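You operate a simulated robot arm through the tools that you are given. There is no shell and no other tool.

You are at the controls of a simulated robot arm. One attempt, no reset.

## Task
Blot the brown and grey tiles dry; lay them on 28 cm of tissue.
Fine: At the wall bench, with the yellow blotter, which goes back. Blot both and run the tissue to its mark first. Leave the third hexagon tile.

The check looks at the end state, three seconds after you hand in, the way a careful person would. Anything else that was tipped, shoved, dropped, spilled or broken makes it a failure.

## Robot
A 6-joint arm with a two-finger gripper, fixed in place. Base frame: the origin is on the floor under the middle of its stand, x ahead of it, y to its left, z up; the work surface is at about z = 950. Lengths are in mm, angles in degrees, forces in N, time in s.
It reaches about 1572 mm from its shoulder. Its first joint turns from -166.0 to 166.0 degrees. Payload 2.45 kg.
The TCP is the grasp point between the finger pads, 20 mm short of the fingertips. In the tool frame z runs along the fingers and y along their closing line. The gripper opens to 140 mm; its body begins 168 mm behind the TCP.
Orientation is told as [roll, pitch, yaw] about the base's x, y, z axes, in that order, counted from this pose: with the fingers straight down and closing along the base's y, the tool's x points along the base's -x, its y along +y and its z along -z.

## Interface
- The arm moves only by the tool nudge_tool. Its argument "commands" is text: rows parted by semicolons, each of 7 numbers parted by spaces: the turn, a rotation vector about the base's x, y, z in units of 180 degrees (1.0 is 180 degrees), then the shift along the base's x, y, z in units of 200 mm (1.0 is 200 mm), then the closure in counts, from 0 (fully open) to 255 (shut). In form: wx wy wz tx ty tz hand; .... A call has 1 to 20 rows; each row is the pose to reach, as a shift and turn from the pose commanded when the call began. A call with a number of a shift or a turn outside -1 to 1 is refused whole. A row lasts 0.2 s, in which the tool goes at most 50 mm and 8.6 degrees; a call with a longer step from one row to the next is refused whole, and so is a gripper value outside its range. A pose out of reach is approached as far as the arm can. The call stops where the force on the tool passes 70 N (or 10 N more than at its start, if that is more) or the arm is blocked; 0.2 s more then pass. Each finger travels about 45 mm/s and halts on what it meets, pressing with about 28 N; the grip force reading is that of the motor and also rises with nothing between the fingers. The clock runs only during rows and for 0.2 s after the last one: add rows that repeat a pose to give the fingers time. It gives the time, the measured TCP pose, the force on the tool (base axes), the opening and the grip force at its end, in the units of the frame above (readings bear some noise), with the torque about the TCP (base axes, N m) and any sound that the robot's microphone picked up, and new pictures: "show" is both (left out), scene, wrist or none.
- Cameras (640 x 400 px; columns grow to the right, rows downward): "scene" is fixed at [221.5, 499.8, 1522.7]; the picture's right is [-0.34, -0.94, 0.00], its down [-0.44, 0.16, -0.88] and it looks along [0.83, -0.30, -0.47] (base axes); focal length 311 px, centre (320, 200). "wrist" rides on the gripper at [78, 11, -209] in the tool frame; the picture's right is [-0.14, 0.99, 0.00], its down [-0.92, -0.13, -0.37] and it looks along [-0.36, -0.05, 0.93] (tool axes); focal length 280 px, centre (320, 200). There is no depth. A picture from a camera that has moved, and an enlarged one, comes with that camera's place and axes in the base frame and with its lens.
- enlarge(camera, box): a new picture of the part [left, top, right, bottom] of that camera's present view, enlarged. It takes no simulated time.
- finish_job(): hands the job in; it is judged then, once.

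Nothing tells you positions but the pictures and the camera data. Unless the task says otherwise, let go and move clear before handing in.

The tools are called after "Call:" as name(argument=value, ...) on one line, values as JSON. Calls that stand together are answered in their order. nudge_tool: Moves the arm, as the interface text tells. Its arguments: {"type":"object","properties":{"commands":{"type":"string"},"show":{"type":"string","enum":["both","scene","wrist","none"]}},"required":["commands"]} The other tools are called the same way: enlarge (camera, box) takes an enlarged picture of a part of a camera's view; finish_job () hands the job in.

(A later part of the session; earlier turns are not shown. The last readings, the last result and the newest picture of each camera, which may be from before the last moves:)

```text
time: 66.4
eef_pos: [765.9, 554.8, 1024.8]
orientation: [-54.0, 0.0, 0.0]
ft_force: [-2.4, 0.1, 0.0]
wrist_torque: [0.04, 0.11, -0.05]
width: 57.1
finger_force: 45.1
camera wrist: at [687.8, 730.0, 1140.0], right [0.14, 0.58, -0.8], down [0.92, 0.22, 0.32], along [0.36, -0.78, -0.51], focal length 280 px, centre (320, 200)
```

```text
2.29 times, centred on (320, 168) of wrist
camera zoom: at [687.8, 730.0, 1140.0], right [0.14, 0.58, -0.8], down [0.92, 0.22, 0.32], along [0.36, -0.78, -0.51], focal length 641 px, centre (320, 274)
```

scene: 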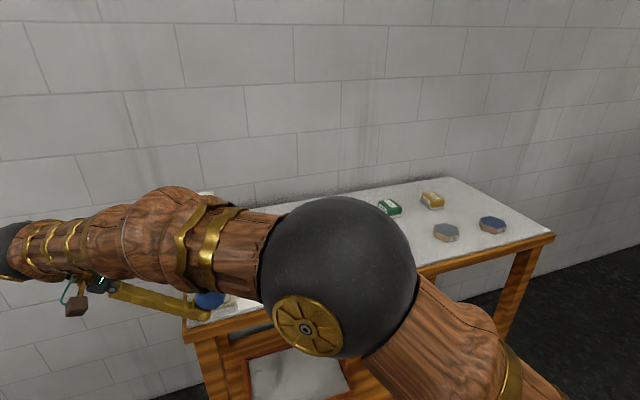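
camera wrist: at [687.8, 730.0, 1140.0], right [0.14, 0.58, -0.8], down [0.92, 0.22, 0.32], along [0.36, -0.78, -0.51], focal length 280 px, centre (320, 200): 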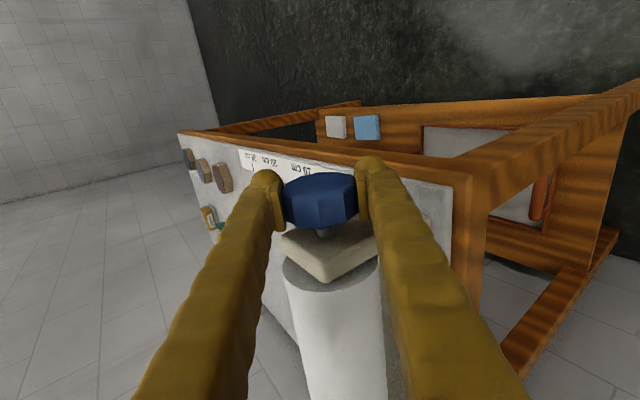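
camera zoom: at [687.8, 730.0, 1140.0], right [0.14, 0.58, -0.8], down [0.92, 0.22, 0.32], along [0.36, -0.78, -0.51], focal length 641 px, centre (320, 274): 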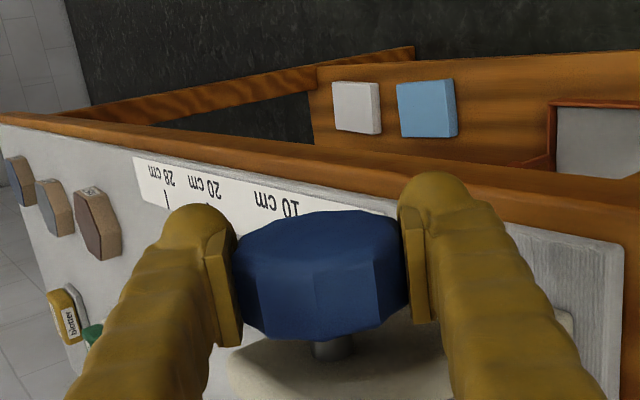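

Gripped and well centred (near-zero side force). Now I'll turn the knob +108°.

Call:
nudge_tool(commands="0.02 0 0 0 0 0 200; 0.05 0 0 0 0 0 200; 0.09 0 0 0 0 0 200; 0.13 0 0 0 0 0 200; 0.17 0 0 0 0 0 200; 0.21 0 0 0 0 0 200; 0.25 0 0 0 0 0 200; 0.29 0 0 0 0 0 200; 0.33 0 0 0 0 0 200; 0.37 0 0 0 0 0 200; 0.41 0 0 0 0 0 200; 0.45 0 0 0 0 0 200; 0.49 0 0 0 0 0 200; 0.53 0 0 0 0 0 200; 0.57 0 0 0 0 0 200; 0.6 0 0 0 0 0 200; 0.6 0 0 0 0 0 200", show="both")

Call:
enlarge(camera="scene", box=[170, 180, 380, 330])

```text
time: 70.0
eef_pos: [767.1, 554.1, 1024.6]
orientation: [54.0, 0.0, 0.0]
ft_force: [10.6, 4.9, 19.0]
wrist_torque: [0.02, 0.25, -0.27]
width: 57.4
finger_force: 45.2
camera wrist: at [687.9, 391.4, 1157.8], right [0.14, 0.58, 0.8], down [0.92, -0.37, 0.11], along [0.37, 0.72, -0.59], focal length 280 px, centre (320, 200)
```

scene: 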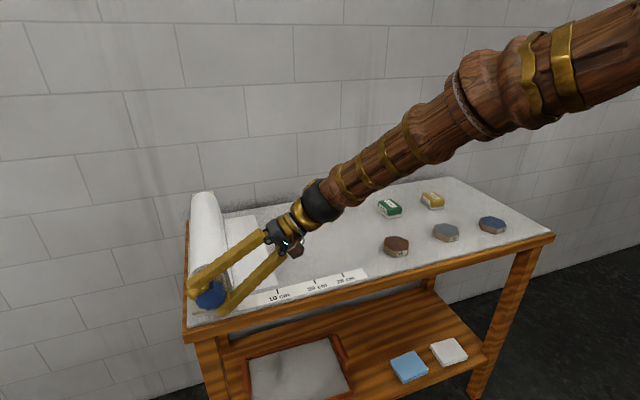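
wrist: 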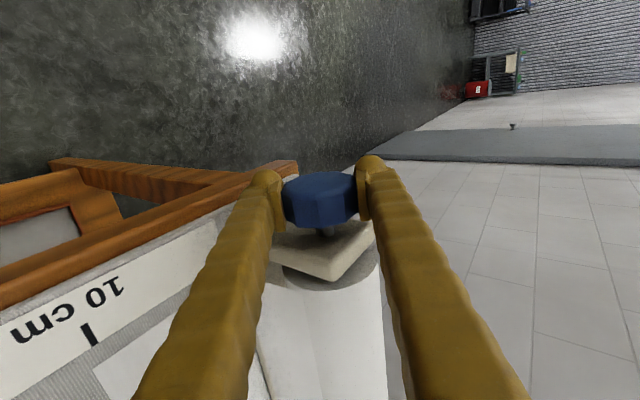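

```text
2.67 times, centred on (275, 255) of scene
camera zoom: at [221.5, 499.8, 1522.7], right [-0.34, -0.94, 0.0], down [-0.44, 0.16, -0.88], along [0.83, -0.3, -0.47], focal length 828 px, centre (440, 53)
```

zoom: 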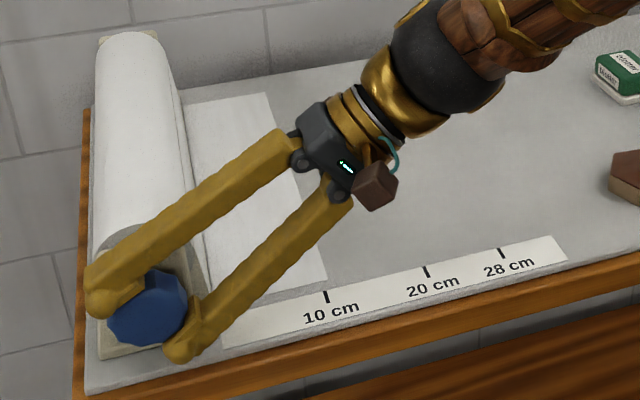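

The tissue edge now lies at about y = 396 (just past the 10 cm mark), 0.753 mm/deg. About 232° more is needed. I'll swing back for the next stroke.

Call:
nudge_tool(commands="0 0 0 0 0 0 150; 0 0 0 0 0 0 114; 0 0 0 0 0 0 114; -0.04 0 0 0 0 0 114; -0.08 0 0 0 0 0 114; -0.12 0 0 0 0 0 114; -0.16 0 0 0 0 0 114; -0.2 0 0 0 0 0 114; -0.24 0 0 0 0 0 114; -0.28 0 0 0 0 0 114; -0.32 0 0 0 0 0 114; -0.36 0 0 0 0 0 114; -0.4 0 0 0 0 0 114; -0.44 0 0 0 0 0 114; -0.48 0 0 0 0 0 114; -0.52 0 0 0 0 0 114; -0.56 0 0 0 0 0 114; -0.6 0 0 0 0 0 114; -0.6 0 0 0 0 0 114", show="none")

Call:
nudge_tool(commands="0 0 0 0 0 0 150; 0 0 0 0 0 0 180; 0 0 0 0 0 0 200; 0 0 0 0 0 0 200; 0 0 0 0 0 0 200", show="wrist")

```text
time: 74.0
eef_pos: [765.4, 556.4, 1024.6]
orientation: [-54.1, 0.0, 0.0]
ft_force: [-0.6, -0.1, 0.3]
wrist_torque: [0.0, -0.02, 0.0]
width: 77.4
finger_force: 0.0
```

```text
time: 75.2
eef_pos: [765.5, 556.1, 1025.2]
orientation: [-54.0, 0.0, 0.1]
ft_force: [-1.5, -2.1, 3.1]
wrist_torque: [0.03, 0.02, -0.02]
width: 57.1
finger_force: 45.2
camera wrist: at [687.8, 730.1, 1140.0], right [0.14, 0.58, -0.8], down [0.92, 0.22, 0.32], along [0.36, -0.78, -0.51], focal length 280 px, centre (320, 200)
```

wrist: 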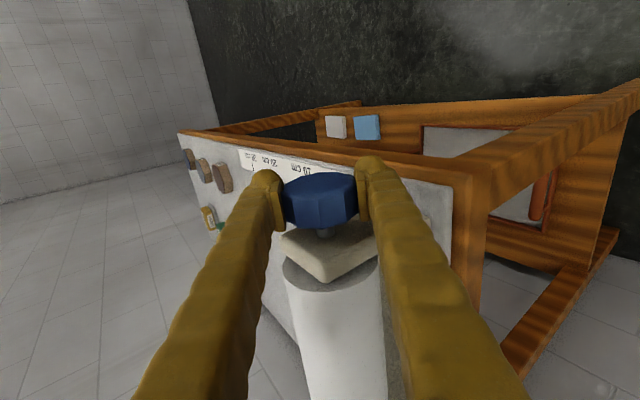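

Gripped again. Turning another +108°.

Call:
nudge_tool(commands="0.02 0 0 0 0 0 200; 0.05 0 0 0 0 0 200; 0.09 0 0 0 0 0 200; 0.13 0 0 0 0 0 200; 0.17 0 0 0 0 0 200; 0.21 0 0 0 0 0 200; 0.25 0 0 0 0 0 200; 0.29 0 0 0 0 0 200; 0.33 0 0 0 0 0 200; 0.37 0 0 0 0 0 200; 0.41 0 0 0 0 0 200; 0.45 0 0 0 0 0 200; 0.49 0 0 0 0 0 200; 0.53 0 0 0 0 0 200; 0.57 0 0 0 0 0 200; 0.6 0 0 0 0 0 200; 0.6 0 0 0 0 0 200", show="both")

Call:
enlarge(camera="scene", box=[170, 180, 380, 330])

Call:
enlarge(camera="scene", box=[260, 240, 380, 315])

```text
time: 78.8
eef_pos: [765.9, 555.0, 1024.9]
orientation: [54.1, 0.0, 0.0]
ft_force: [1.7, -2.3, 20.5]
wrist_torque: [0.02, 0.35, -0.2]
width: 57.6
finger_force: 45.2
camera wrist: at [687.9, 391.4, 1157.7], right [0.14, 0.58, 0.8], down [0.92, -0.37, 0.11], along [0.37, 0.72, -0.59], focal length 280 px, centre (320, 200)
```

scene: 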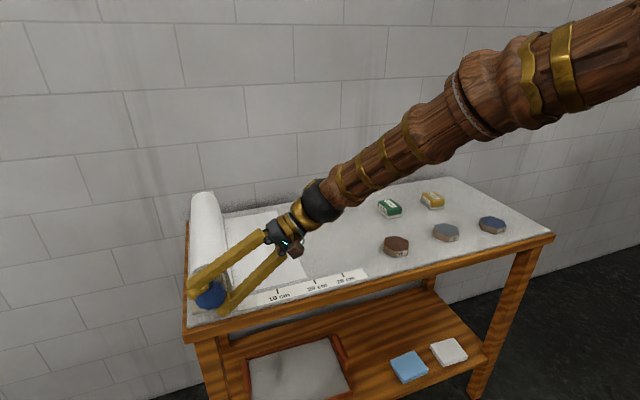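
wrist: 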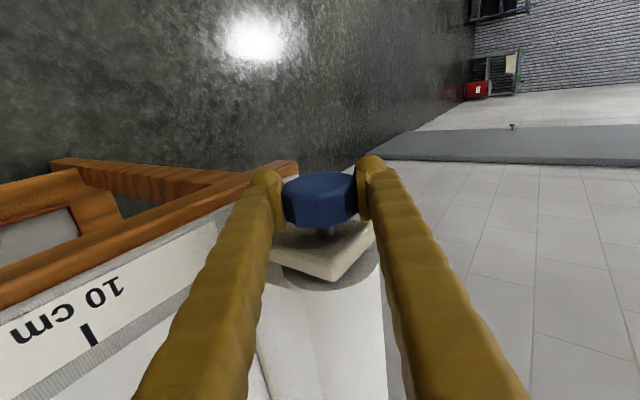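

```text
2.67 times, centred on (275, 255) of scene
camera zoom: at [221.5, 499.8, 1522.7], right [-0.34, -0.94, 0.0], down [-0.44, 0.16, -0.88], along [0.83, -0.3, -0.47], focal length 828 px, centre (440, 53)
```

zoom: 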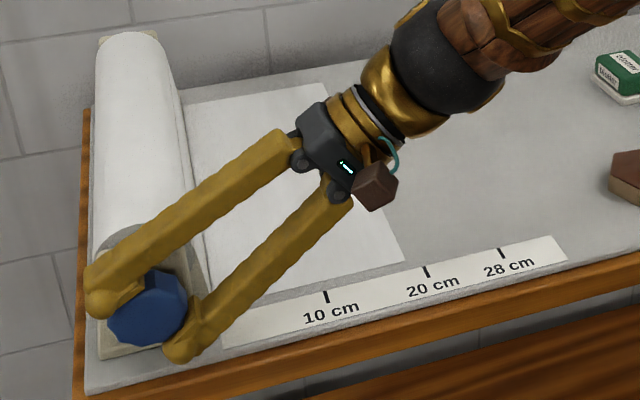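

```text
5.33 times, centred on (320, 278) of scene
camera zoom: at [221.5, 499.8, 1522.7], right [-0.34, -0.94, 0.0], down [-0.44, 0.16, -0.88], along [0.83, -0.3, -0.47], focal length 1657 px, centre (320, -213)
```

zoom: 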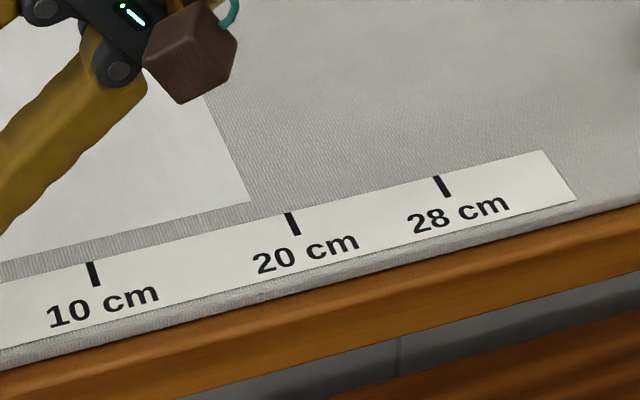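

The edge is now at about 18.5 cm; roughly 95 mm (≈128°) remain. I'll do another 108° stroke and then a fine one.

Call:
nudge_tool(commands="0 0 0 0 0 0 150; 0 0 0 0 0 0 114; 0 0 0 0 0 0 114; -0.04 0 0 0 0 0 114; -0.08 0 0 0 0 0 114; -0.12 0 0 0 0 0 114; -0.16 0 0 0 0 0 114; -0.2 0 0 0 0 0 114; -0.24 0 0 0 0 0 114; -0.28 0 0 0 0 0 114; -0.32 0 0 0 0 0 114; -0.36 0 0 0 0 0 114; -0.4 0 0 0 0 0 114; -0.44 0 0 0 0 0 114; -0.48 0 0 0 0 0 114; -0.52 0 0 0 0 0 114; -0.56 0 0 0 0 0 114; -0.6 0 0 0 0 0 114; -0.6 0 0 0 0 0 114", show="none")

Call:
nudge_tool(commands="0 0 0 0 0 0 150; 0 0 0 0 0 0 180; 0 0 0 0 0 0 200; 0 0 0 0 0 0 200; 0 0 0 0 0 0 200", show="wrist")

```text
time: 82.8
eef_pos: [765.3, 554.2, 1025.2]
orientation: [-54.1, 0.0, -0.1]
ft_force: [-0.3, 0.2, 0.1]
wrist_torque: [0.0, 0.01, -0.01]
width: 77.3
finger_force: 0.2
```

```text
time: 84.0
eef_pos: [766.5, 554.6, 1025.1]
orientation: [-54.0, 0.0, 0.1]
ft_force: [-0.6, 0.0, 0.6]
wrist_torque: [0.01, 0.05, -0.11]
width: 57.1
finger_force: 45.1
camera wrist: at [687.7, 730.1, 1140.2], right [0.14, 0.58, -0.8], down [0.92, 0.22, 0.32], along [0.36, -0.78, -0.51], focal length 280 px, centre (320, 200)
```

wrist: 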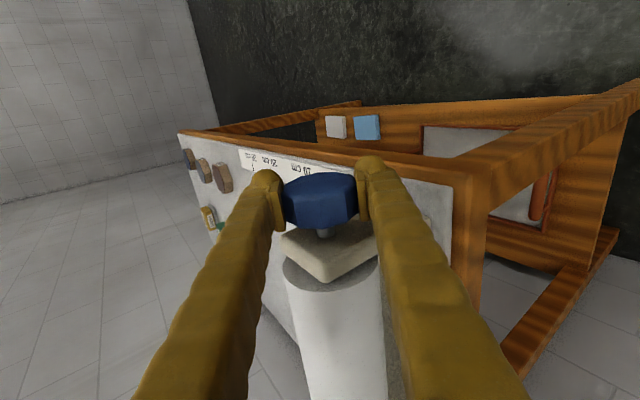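

Call:
nudge_tool(commands="0.02 0 0 0 0 0 200; 0.05 0 0 0 0 0 200; 0.09 0 0 0 0 0 200; 0.13 0 0 0 0 0 200; 0.17 0 0 0 0 0 200; 0.21 0 0 0 0 0 200; 0.25 0 0 0 0 0 200; 0.29 0 0 0 0 0 200; 0.33 0 0 0 0 0 200; 0.37 0 0 0 0 0 200; 0.41 0 0 0 0 0 200; 0.45 0 0 0 0 0 200; 0.49 0 0 0 0 0 200; 0.53 0 0 0 0 0 200; 0.57 0 0 0 0 0 200; 0.6 0 0 0 0 0 200; 0.6 0 0 0 0 0 200", show="both")

Call:
enlarge(camera="scene", box=[260, 240, 380, 315])

Call:
enlarge(camera="scene", box=[320, 255, 368, 290])

```text
time: 87.6
eef_pos: [765.8, 554.9, 1026.7]
orientation: [54.1, 0.0, 0.0]
ft_force: [9.5, -4.5, 16.6]
wrist_torque: [0.0, 0.18, -0.33]
width: 57.2
finger_force: 44.5
camera wrist: at [687.9, 391.5, 1157.7], right [0.14, 0.58, 0.8], down [0.92, -0.37, 0.11], along [0.37, 0.72, -0.59], focal length 280 px, centre (320, 200)
```

scene: 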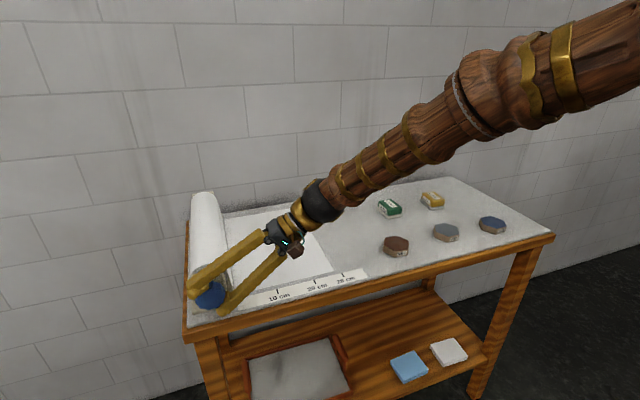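
wrist: 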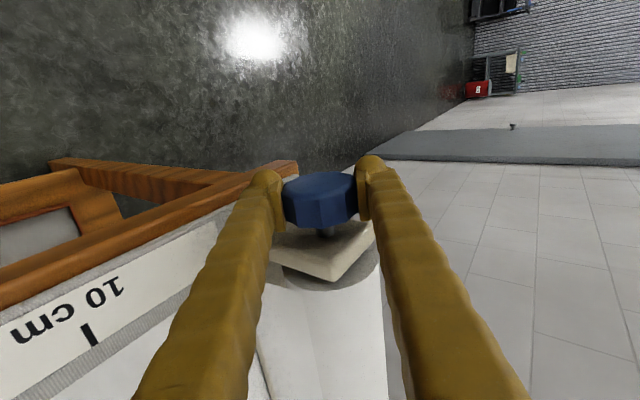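

```text
5.33 times, centred on (320, 278) of scene
camera zoom: at [221.5, 499.8, 1522.7], right [-0.34, -0.94, 0.0], down [-0.44, 0.16, -0.88], along [0.83, -0.3, -0.47], focal length 1657 px, centre (320, -213)
```

zoom: 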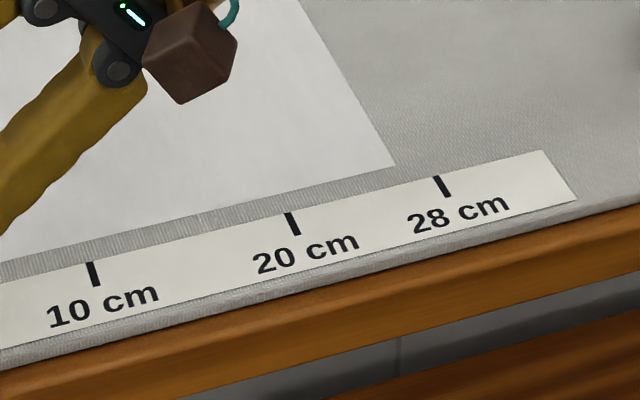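

```text
11.43 times, centred on (344, 272) of scene
camera zoom: at [221.5, 499.8, 1522.7], right [-0.34, -0.94, 0.0], down [-0.44, 0.16, -0.88], along [0.83, -0.3, -0.47], focal length 3551 px, centre (46, -629)
```

zoom: 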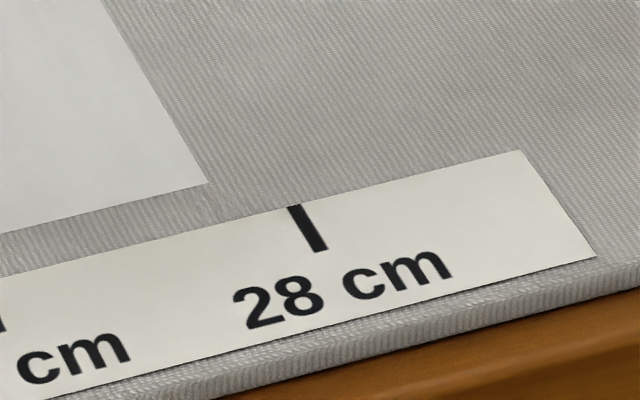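

The edge is at y ≈ 239, and the 28 cm mark is at y ≈ 222.6, so 16.5 mm (≈22.7°) remain. I'll regrip at -18° for a fine stroke.

Call:
nudge_tool(commands="0 0 0 0 0 0 150; 0 0 0 0 0 0 114; 0 0 0 0 0 0 114; -0.04 0 0 0 0 0 114; -0.08 0 0 0 0 0 114; -0.12 0 0 0 0 0 114; -0.16 0 0 0 0 0 114; -0.2 0 0 0 0 0 114; -0.24 0 0 0 0 0 114; -0.28 0 0 0 0 0 114; -0.32 0 0 0 0 0 114; -0.36 0 0 0 0 0 114; -0.4 0 0 0 0 0 114; -0.4 0 0 0 0 0 114; -0.4 0 0 0 0 0 150; -0.4 0 0 0 0 0 180; -0.4 0 0 0 0 0 200; -0.4 0 0 0 0 0 200; -0.4 0 0 0 0 0 200", show="wrist")

Call:
enlarge(camera="scene", box=[320, 255, 368, 290])

```text
time: 91.6
eef_pos: [766.0, 556.0, 1024.8]
orientation: [-18.0, 0.1, 0.0]
ft_force: [2.8, 7.0, 0.1]
wrist_torque: [-0.01, 0.0, -0.15]
width: 57.4
finger_force: 45.1
camera wrist: at [687.9, 629.4, 1221.5], right [0.14, 0.94, -0.31], down [0.92, -0.01, 0.39], along [0.37, -0.34, -0.87], focal length 280 px, centre (320, 200)
```

wrist: 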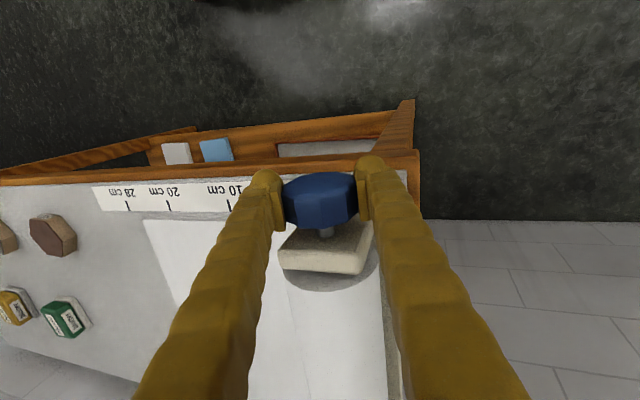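

```text
11.43 times, centred on (344, 272) of scene
camera zoom: at [221.5, 499.8, 1522.7], right [-0.34, -0.94, 0.0], down [-0.44, 0.16, -0.88], along [0.83, -0.3, -0.47], focal length 3551 px, centre (46, -629)
```

zoom: 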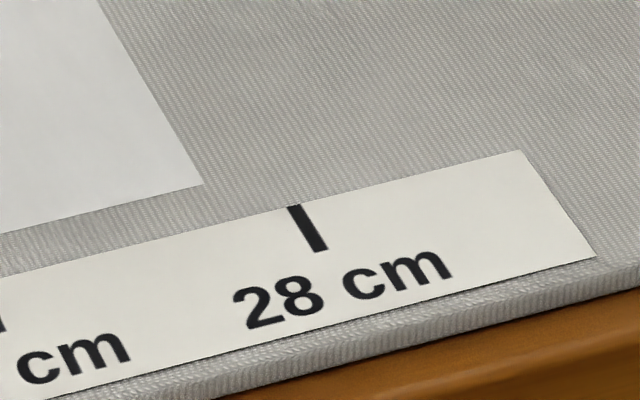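

Call:
nudge_tool(commands="0.03 0 0 0 0 0 200; 0.06 0 0 0 0 0 200; 0.09 0 0 0 0 0 200; 0.12 0 0 0 0 0 200; 0.133 0 0 0 0 0 200; 0.133 0 0 0 0 0 200; 0.133 0 0 0 0 0 200", show="both")

Call:
enlarge(camera="scene", box=[320, 255, 368, 290])

Call:
enlarge(camera="wrist", box=[40, 160, 200, 260])

```text
time: 93.2
eef_pos: [765.1, 556.0, 1024.9]
orientation: [6.0, 0.0, -0.1]
ft_force: [4.7, 0.3, 6.5]
wrist_torque: [0.04, -0.26, -0.16]
width: 57.3
finger_force: 45.0
camera wrist: at [687.9, 543.7, 1235.1], right [0.14, 0.99, 0.1], down [0.92, -0.17, 0.35], along [0.37, 0.05, -0.93], focal length 280 px, centre (320, 200)
```

scene: 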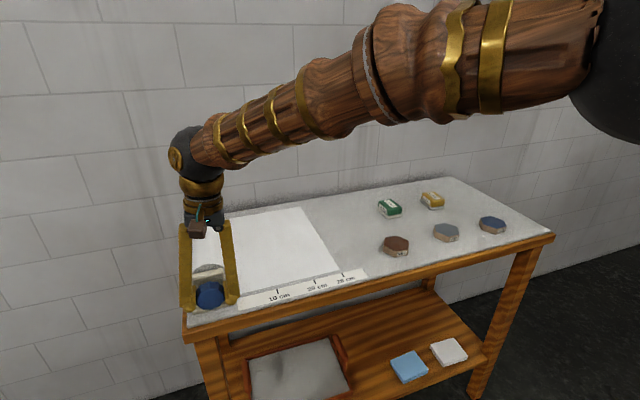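
wrist: 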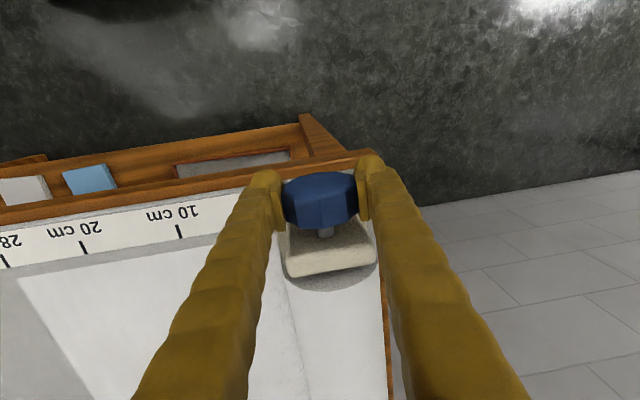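

```text
11.43 times, centred on (344, 272) of scene
camera zoom: at [221.5, 499.8, 1522.7], right [-0.34, -0.94, 0.0], down [-0.44, 0.16, -0.88], along [0.83, -0.3, -0.47], focal length 3551 px, centre (46, -629)
```

zoom: 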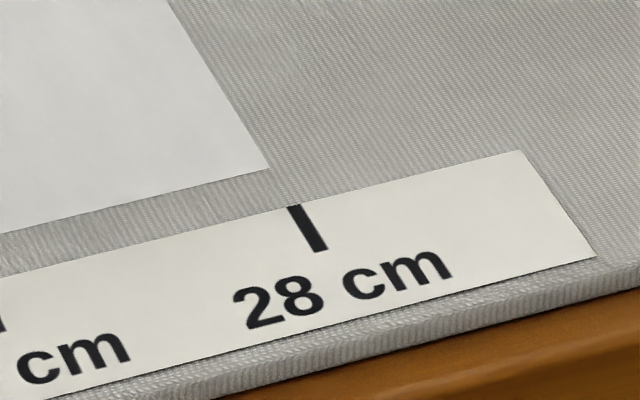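

```text
4.00 times, centred on (120, 210) of wrist
camera zoom: at [687.9, 543.7, 1235.1], right [0.14, 0.99, 0.1], down [0.92, -0.17, 0.35], along [0.37, 0.05, -0.93], focal length 1122 px, centre (1120, 160)
```

zoom: 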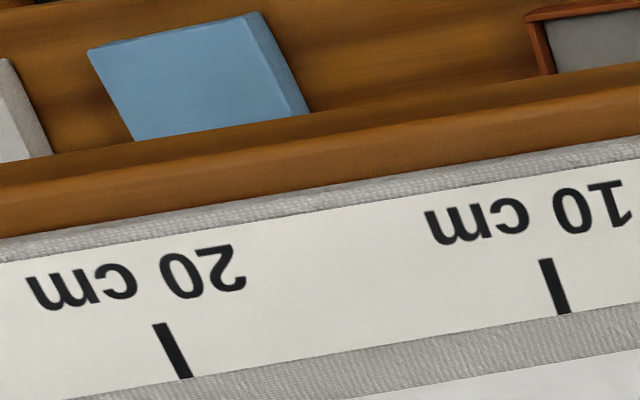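

The tissue edge extends exactly onto the 28 cm mark. I'll release the knob carefully and check that it stays.

Call:
nudge_tool(commands="0 0 0 0 0 0 180; 0 0 0 0 0 0 150; 0 0 0 0 0 0 114; 0 0 0 0 0 0 114; 0 0 0 0 0 0 114", show="scene")

Call:
enlarge(camera="scene", box=[320, 255, 368, 290])

```text
time: 94.4
eef_pos: [765.0, 555.3, 1024.3]
orientation: [5.9, -0.1, 0.0]
ft_force: [0.4, -0.2, -0.7]
wrist_torque: [0.02, -0.03, -0.01]
width: 77.4
finger_force: 0.0
```

scene: 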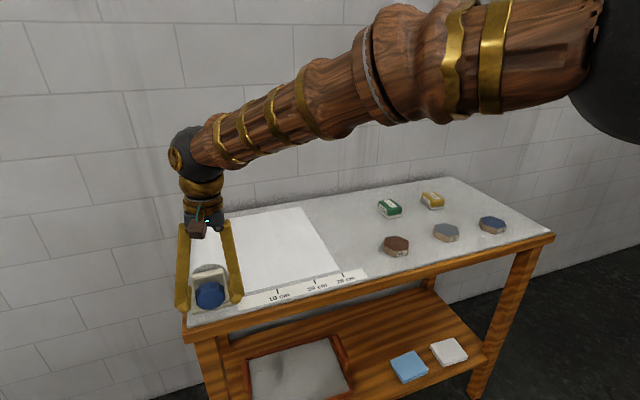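

```text
11.43 times, centred on (344, 272) of scene
camera zoom: at [221.5, 499.8, 1522.7], right [-0.34, -0.94, 0.0], down [-0.44, 0.16, -0.88], along [0.83, -0.3, -0.47], focal length 3551 px, centre (46, -629)
```

zoom: 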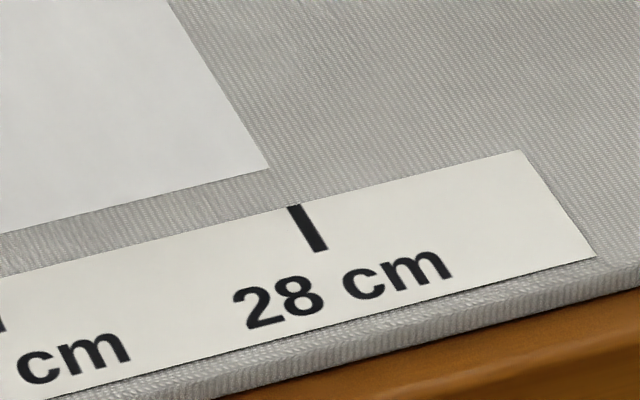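

The tissue stays exactly at the mark. I'll level the hand, lift off the knob and travel to the brown tile.

Call:
nudge_tool(commands="-0.017 0 0 0 0 0 114; -0.0333 0 0 0 0 0 100; -0.0333 0 0 0 0 0.1 80; -0.0333 0 0 0 0 0.25 60; -0.0333 0 0 0 0 0.4 40; -0.0333 0 0 0 0 0.55 20; -0.0333 0 0 0 0 0.75 0; -0.0333 0 0 0 0 0.75 0", show="none")

Call:
nudge_tool(commands="0 0 0 0.035 -0.2 0 0; 0 0 0 0.07 -0.4 0 0; 0 0 0 0.105 -0.6 0 0; 0 0 0 0.14 -0.8 0 0; 0 0 0 0.175 -1.0 0 0", show="none")

Call:
nudge_tool(commands="0 0 0 0.035 -0.2 0 0; 0 0 0 0.07 -0.4 0 0; 0 0 0 0.105 -0.6 0 0; 0 0 0 0.14 -0.8 0 0; 0 0 0 0.175 -1.0 0 0", show="none")

Call:
nudge_tool(commands="0 0 0 0.03 -0.2 -0.1 0; 0 0 0 0.06 -0.4 -0.2 0; 0 0 0 0.09 -0.55 -0.3 0; 0 0 0 0.11 -0.64 -0.37 0; 0 0 0 0.11 -0.64 -0.37 0; 0 0 0 0.11 -0.64 -0.37 0", show="both")

Call:
enlarge(camera="wrist", box=[240, 100, 400, 220])

Call:
enlarge(camera="scene", box=[180, 180, 380, 320])

```text
time: 96.2
eef_pos: [764.6, 552.4, 1175.3]
orientation: [-0.1, 0.0, 0.1]
ft_force: [0.9, -0.7, 0.0]
wrist_torque: [-0.01, 0.04, -0.02]
width: 140.1
finger_force: 0.1
```

```text
time: 97.4
eef_pos: [799.1, 354.4, 1175.7]
orientation: [-0.1, 0.1, -0.1]
ft_force: [-0.1, -0.1, -0.9]
wrist_torque: [0.03, 0.0, 0.02]
width: 140.0
finger_force: 0.0
```

```text
time: 98.6
eef_pos: [836.1, 153.9, 1173.5]
orientation: [-0.1, -0.1, 0.0]
ft_force: [-0.2, 0.1, 0.7]
wrist_torque: [-0.01, 0.02, 0.01]
width: 140.0
finger_force: 0.1
```

```text
time: 100.0
eef_pos: [857.8, 25.9, 1100.7]
orientation: [-0.1, 0.1, 0.0]
ft_force: [-0.1, 0.0, 0.8]
wrist_torque: [0.04, -0.01, -0.01]
width: 139.9
finger_force: 0.1
camera wrist: at [779.7, 36.7, 1310.7], right [0.14, 0.99, 0.0], down [0.92, -0.13, 0.37], along [0.36, -0.05, -0.93], focal length 280 px, centre (320, 200)
```

scene: 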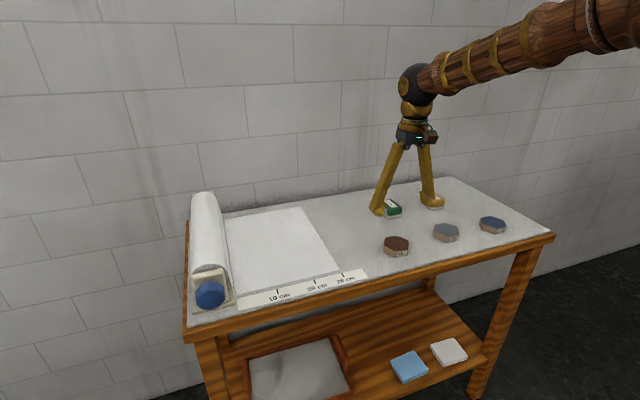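
wrist: 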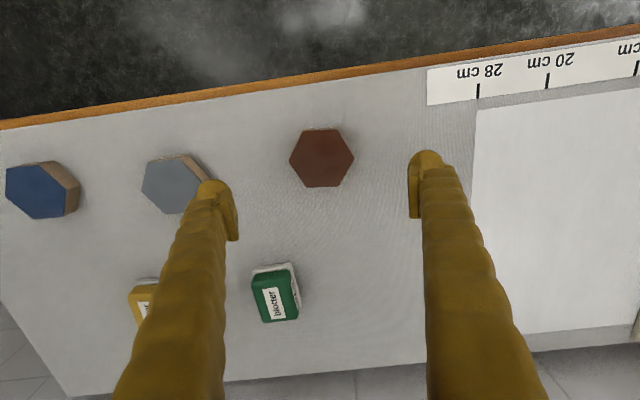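

```text
3.33 times, centred on (320, 160) of wrist
camera zoom: at [779.7, 36.7, 1310.7], right [0.14, 0.99, 0.0], down [0.92, -0.13, 0.37], along [0.36, -0.05, -0.93], focal length 935 px, centre (320, 333)
```

zoom: 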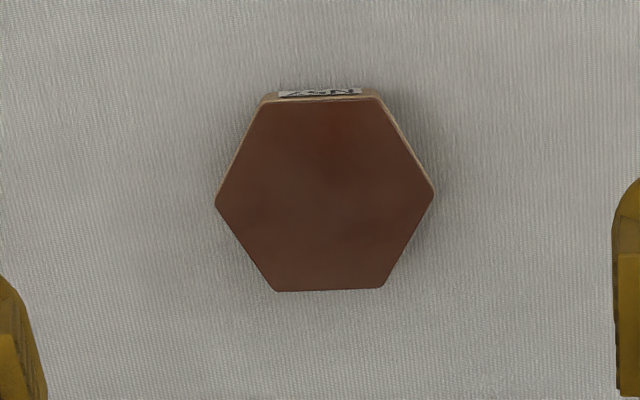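

```text
2.86 times, centred on (280, 250) of scene
camera zoom: at [221.5, 499.8, 1522.7], right [-0.34, -0.94, 0.0], down [-0.44, 0.16, -0.88], along [0.83, -0.3, -0.47], focal length 888 px, centre (434, 57)
```

zoom: 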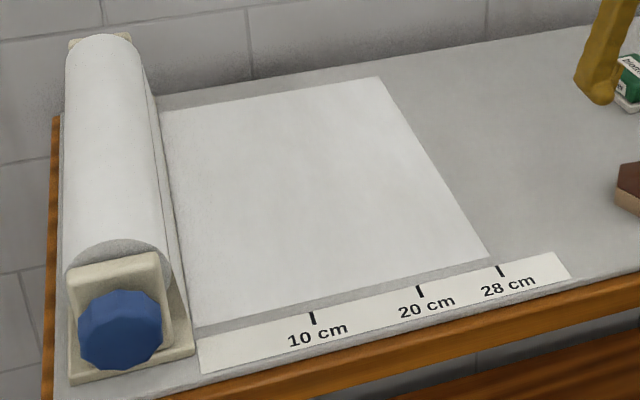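

The tissue lies flat to the mark. The brown tile's corners point along y, so I'll yaw the hand +26° to grip opposite flats, then descend.

Call:
nudge_tool(commands="0 0 0.036 0 0 0 0; 0 0 0.072 0 0 0 0; 0 0 0.108 0 0 -0.05 0; 0 0 0.1444 0 0 -0.15 0; 0 0 0.1444 0 0 -0.25 0; 0 0 0.1444 0 0 -0.35 0; 0 0 0.1444 0 0 -0.42 0; 0 0 0.1444 0 0 -0.42 0", show="both")

Call:
enlarge(camera="wrist", box=[180, 80, 460, 255])

```text
time: 101.8
eef_pos: [857.4, 25.3, 1017.0]
orientation: [-0.1, -0.1, 26.0]
ft_force: [-1.0, -0.6, 0.2]
wrist_torque: [-0.02, 0.01, -0.01]
width: 140.1
finger_force: 0.0
camera wrist: at [782.3, 1.8, 1226.8], right [-0.31, 0.95, 0.0], down [0.88, 0.29, 0.37], along [0.35, 0.11, -0.93], focal length 280 px, centre (320, 200)
```

scene: 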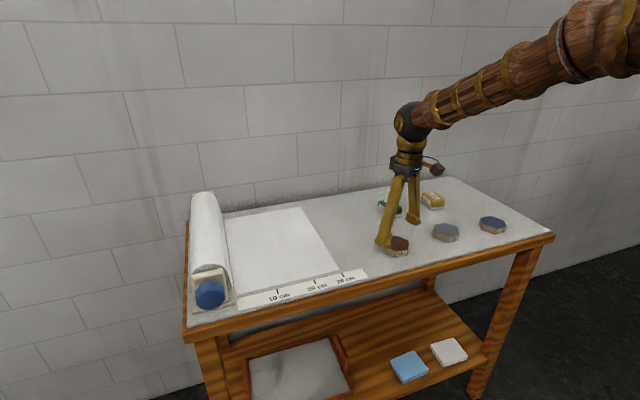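
wrist: 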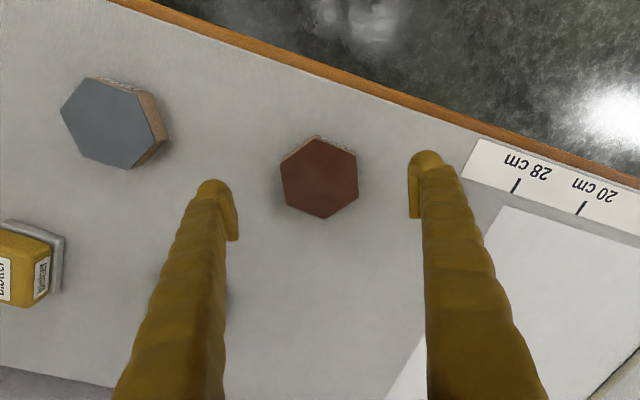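

```text
2.29 times, centred on (320, 168) of wrist
camera zoom: at [782.3, 1.8, 1226.8], right [-0.31, 0.95, 0.0], down [0.88, 0.29, 0.37], along [0.35, 0.11, -0.93], focal length 641 px, centre (320, 274)
```

zoom: 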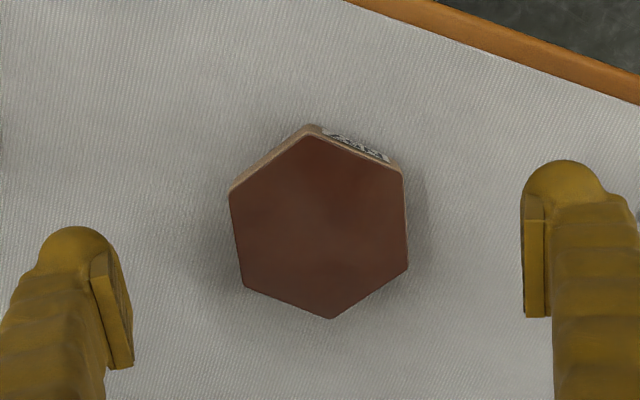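

Well centred; a small yaw trim of -2°, then down to gripping height.

Call:
nudge_tool(commands="0 0 -0.011 0 0 -0.05 0; 0 0 -0.011 0 0 -0.11 0; 0 0 -0.011 0 0 -0.16 0; 0 0 -0.011 0 0 -0.19 0; 0 0 -0.011 0 0 -0.2 0; 0 0 -0.011 0 0 -0.21 0; 0 0 -0.011 0 0 -0.21 0", show="both")

Call:
enlarge(camera="scene", box=[350, 190, 450, 265])

Call:
enlarge(camera="wrist", box=[180, 80, 460, 255])

```text
time: 103.4
eef_pos: [856.9, 26.2, 974.0]
orientation: [0.0, -0.1, 23.9]
ft_force: [-0.5, 0.5, 0.4]
wrist_torque: [-0.01, 0.0, 0.01]
width: 140.1
finger_force: 0.1
camera wrist: at [781.9, 4.6, 1184.8], right [-0.28, 0.96, 0.0], down [0.89, 0.26, 0.37], along [0.35, 0.1, -0.93], focal length 280 px, centre (320, 200)
```

scene: 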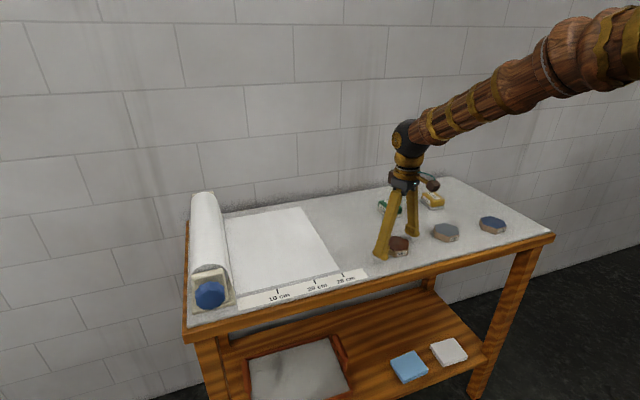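
wrist: 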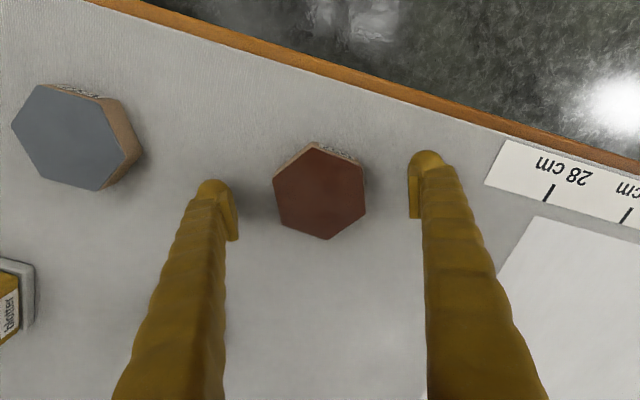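

```text
5.33 times, centred on (400, 228) of scene
camera zoom: at [221.5, 499.8, 1522.7], right [-0.34, -0.94, 0.0], down [-0.44, 0.16, -0.88], along [0.83, -0.3, -0.47], focal length 1657 px, centre (-107, 53)
```

zoom: 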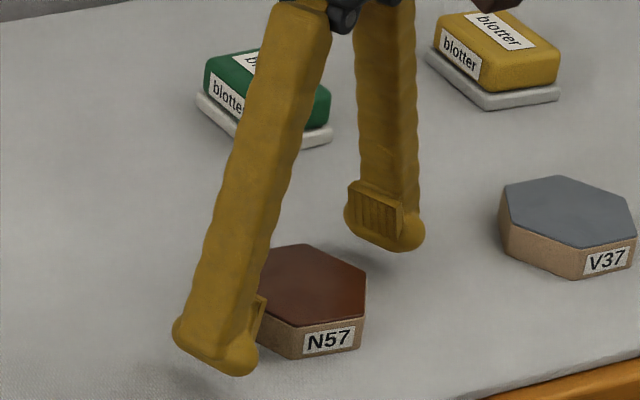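

```text
2.29 times, centred on (320, 168) of wrist
camera zoom: at [781.9, 4.6, 1184.8], right [-0.28, 0.96, 0.0], down [0.89, 0.26, 0.37], along [0.35, 0.1, -0.93], focal length 641 px, centre (320, 274)
```

zoom: 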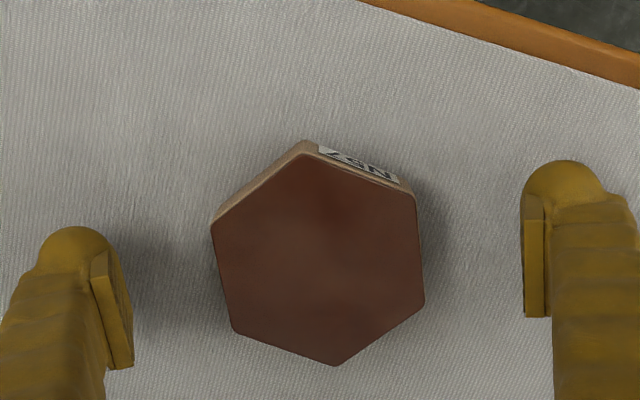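

Aligned on the flats. Closing on the brown tile.

Call:
nudge_tool(commands="0 0 0 0 0 0 60; 0 0 0 0 0 0 100; 0 0 0 0 0 0 130; 0 0 0 0 0 0 160; 0 0 0 0 0 0 190; 0 0 0 0 0 0 190; 0 0 0 0 0 0 190; 0 0 0 0 0 0.01 190; 0 0 0 0 0 0.02 190; 0 0 0 0 0 0.03 190; 0 0 0 0 0 0.05 190; 0 0 0 0 0 0.05 190", show="both")

Call:
enlarge(camera="scene", box=[350, 190, 450, 265])

```text
time: 106.0
eef_pos: [856.8, 27.3, 984.8]
orientation: [-0.1, -0.1, 24.0]
ft_force: [-0.1, -0.7, -2.1]
wrist_torque: [0.01, 0.0, -0.03]
width: 71.1
finger_force: 27.4
camera wrist: at [782.0, 4.9, 1195.0], right [-0.28, 0.96, 0.0], down [0.89, 0.26, 0.37], along [0.35, 0.1, -0.93], focal length 280 px, centre (320, 200)
```

scene: 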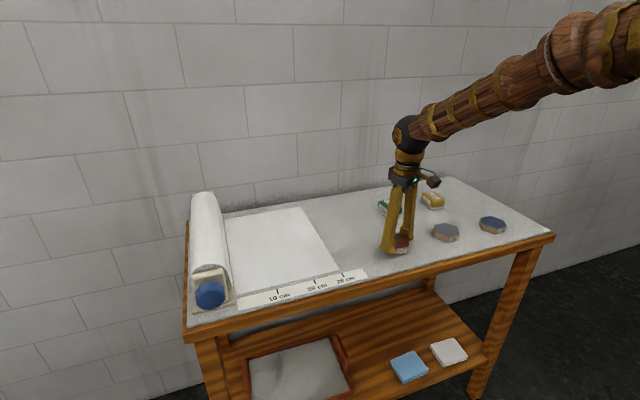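
wrist: 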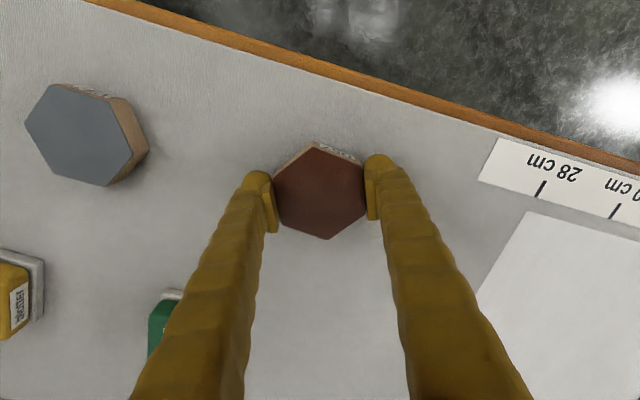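

```text
5.33 times, centred on (400, 228) of scene
camera zoom: at [221.5, 499.8, 1522.7], right [-0.34, -0.94, 0.0], down [-0.44, 0.16, -0.88], along [0.83, -0.3, -0.47], focal length 1657 px, centre (-107, 53)
```

zoom: 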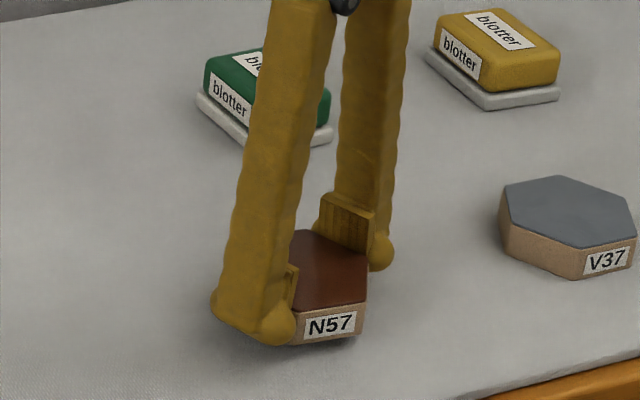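

Brown tile held firmly, 10 mm up. I'll lift and carry it over the tissue to about (910, 350).

Call:
nudge_tool(commands="0 0 0 0 0 0.1 190; 0 0 0 0 0 0.2 190; 0 0 0 0 0 0.3 190; 0 0 0 0 0 0.4 190; 0 0 0 0.02 0.12 0.4 190; 0 0 0 0.04 0.26 0.4 190; 0 0 0 0.06 0.4 0.4 190; 0 0 0 0.08 0.55 0.4 190; 0 0 0 0.1 0.7 0.4 190; 0 0 0 0.12 0.85 0.4 190; 0 0 0 0.15 1.0 0.4 190", show="none")

Call:
nudge_tool(commands="0 0 0 0.03 0.15 0 190; 0 0 0 0.06 0.3 0 190; 0 0 0 0.09 0.45 0 190; 0 0 0 0.115 0.58 0 190; 0 0 0 0.115 0.6135 0 190; 0 0 0 0.115 0.6135 0 190; 0 0 0 0.115 0.6135 -0.1 190; 0 0 0 0.115 0.6135 -0.2 190; 0 0 0 0.115 0.6135 -0.3 190; 0 0 0 0.115 0.6135 -0.36 190; 0 0 0 0.115 0.6135 -0.4 190; 0 0 0 0.115 0.6135 -0.4 190", show="both")

Call:
enlarge(camera="scene", box=[200, 190, 380, 310])

```text
time: 108.4
eef_pos: [887.9, 227.8, 1065.6]
orientation: [-0.1, 0.0, 24.1]
ft_force: [0.6, 0.0, -1.6]
wrist_torque: [-0.01, 0.02, -0.01]
width: 70.8
finger_force: 27.1
```

```text
time: 111.0
eef_pos: [910.0, 349.8, 984.3]
orientation: [0.0, 0.0, 24.0]
ft_force: [-0.8, 0.0, -2.5]
wrist_torque: [0.01, -0.04, -0.02]
width: 70.9
finger_force: 27.8
camera wrist: at [835.0, 327.8, 1194.5], right [-0.28, 0.96, 0.0], down [0.89, 0.26, 0.37], along [0.35, 0.1, -0.93], focal length 280 px, centre (320, 200)
```

scene: 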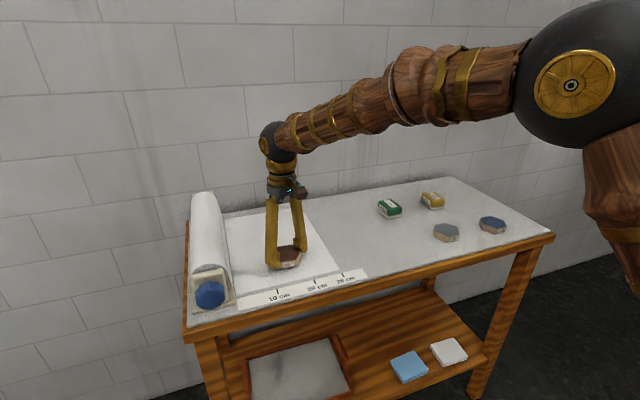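
wrist: 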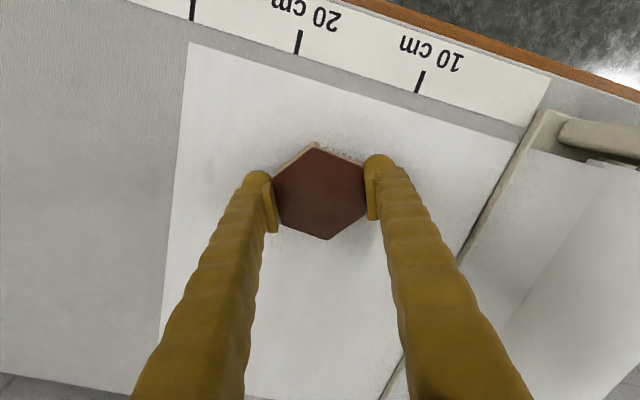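

```text
3.33 times, centred on (290, 250) of scene
camera zoom: at [221.5, 499.8, 1522.7], right [-0.34, -0.94, 0.0], down [-0.44, 0.16, -0.88], along [0.83, -0.3, -0.47], focal length 1036 px, centre (420, 33)
```

zoom: 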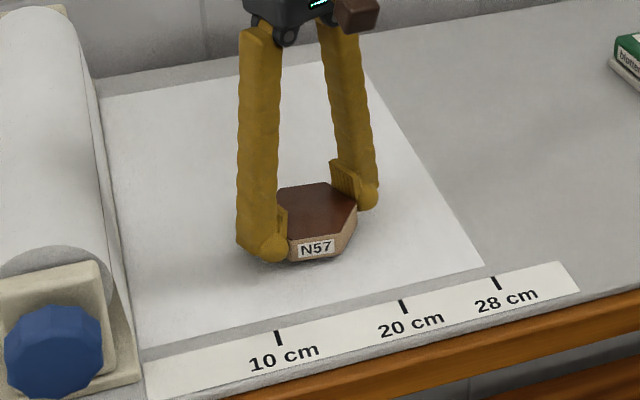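

The tile hovers just above the tissue, well inside its edges. I'll lower it the last few millimetres.

Call:
nudge_tool(commands="0 0 0 0 0 -0.015 190; 0 0 0 0 0 -0.03 190; 0 0 0 0 0 -0.037 190; 0 0 0 0 0 -0.042 190; 0 0 0 0 0 -0.045 190; 0 0 0 0 0 -0.045 190", show="none")

```text
time: 112.4
eef_pos: [910.5, 350.3, 975.7]
orientation: [-0.2, 0.1, 23.9]
ft_force: [-0.1, -0.2, -2.5]
wrist_torque: [0.0, -0.03, 0.0]
width: 70.8
finger_force: 27.7
```

Call:
nudge_tool(commands="0 0 0 0 0 -0.003 190; 0 0 0 0 0 -0.005 190; 0 0 0 0 0 -0.005 190", show="none")

Call:
enlarge(camera="scene", box=[260, 230, 330, 280])

```text
time: 113.2
eef_pos: [911.0, 349.6, 975.3]
orientation: [-0.1, 0.0, 24.0]
ft_force: [0.5, -0.6, -0.1]
wrist_torque: [0.04, -0.03, -0.07]
width: 71.1
finger_force: 28.1
```

```text
8.00 times, centred on (295, 255) of scene
camera zoom: at [221.5, 499.8, 1522.7], right [-0.34, -0.94, 0.0], down [-0.44, 0.16, -0.88], along [0.83, -0.3, -0.47], focal length 2485 px, centre (520, -240)
```

zoom: 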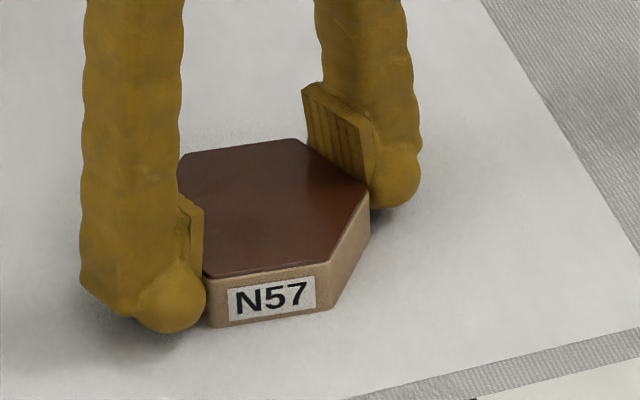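

The tile's weight has gone onto the tissue. I'll open slightly and lift straight up.

Call:
nudge_tool(commands="0 0 0 0 0 0 120; 0 0 0 0 0 0 100; 0 0 0 0 0 0.003 85; 0 0 0 0 0 0.003 75; 0 0 0 0 0 0.003 75; 0 0 0 0 0 0.05 75; 0 0 0 0 0 0.15 75; 0 0 0 0 0 0.3 75; 0 0 0 0 0 0.45 75; 0 0 0 0 0 0.6 60; 0 0 0 0 0 0.6 40", show="both")

Call:
enlarge(camera="scene", box=[200, 190, 380, 310])

```text
time: 115.6
eef_pos: [910.8, 350.5, 1092.9]
orientation: [-0.1, 0.1, 24.0]
ft_force: [-0.4, 0.3, 0.0]
wrist_torque: [0.01, -0.02, 0.01]
width: 117.9
finger_force: 0.1
camera wrist: at [835.4, 328.2, 1304.8], right [-0.28, 0.96, 0.0], down [0.89, 0.26, 0.37], along [0.35, 0.1, -0.93], focal length 280 px, centre (320, 200)
```

scene: 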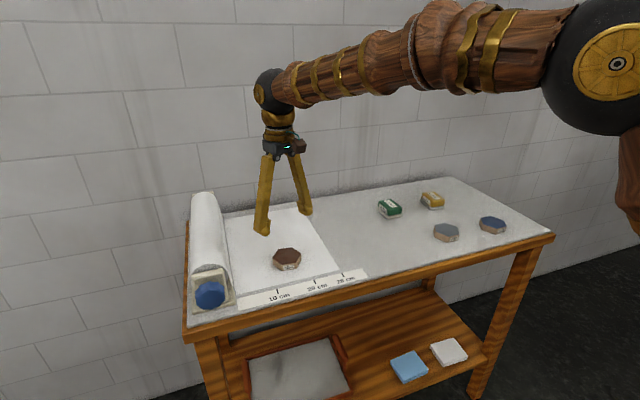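
wrist: 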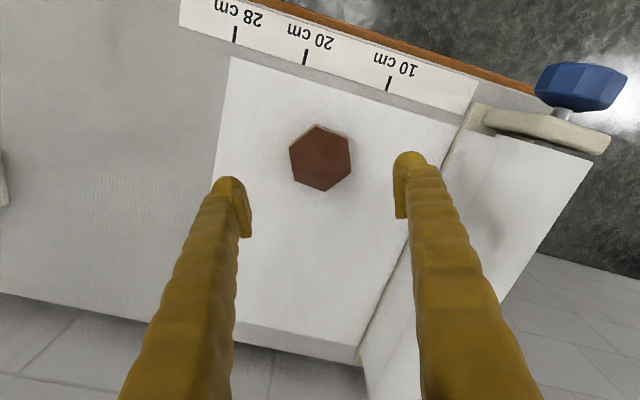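

```text
3.33 times, centred on (290, 250) of scene
camera zoom: at [221.5, 499.8, 1522.7], right [-0.34, -0.94, 0.0], down [-0.44, 0.16, -0.88], along [0.83, -0.3, -0.47], focal length 1036 px, centre (420, 33)
```

zoom: 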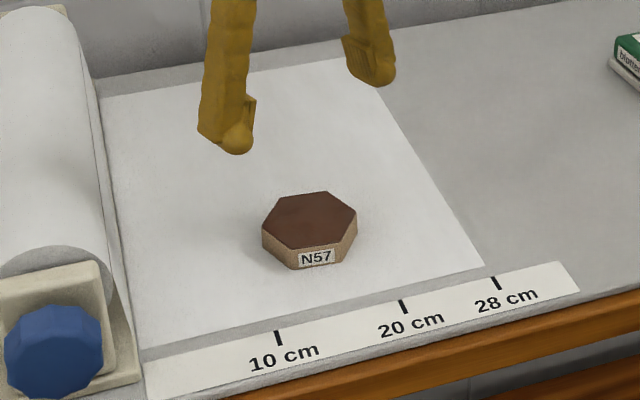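

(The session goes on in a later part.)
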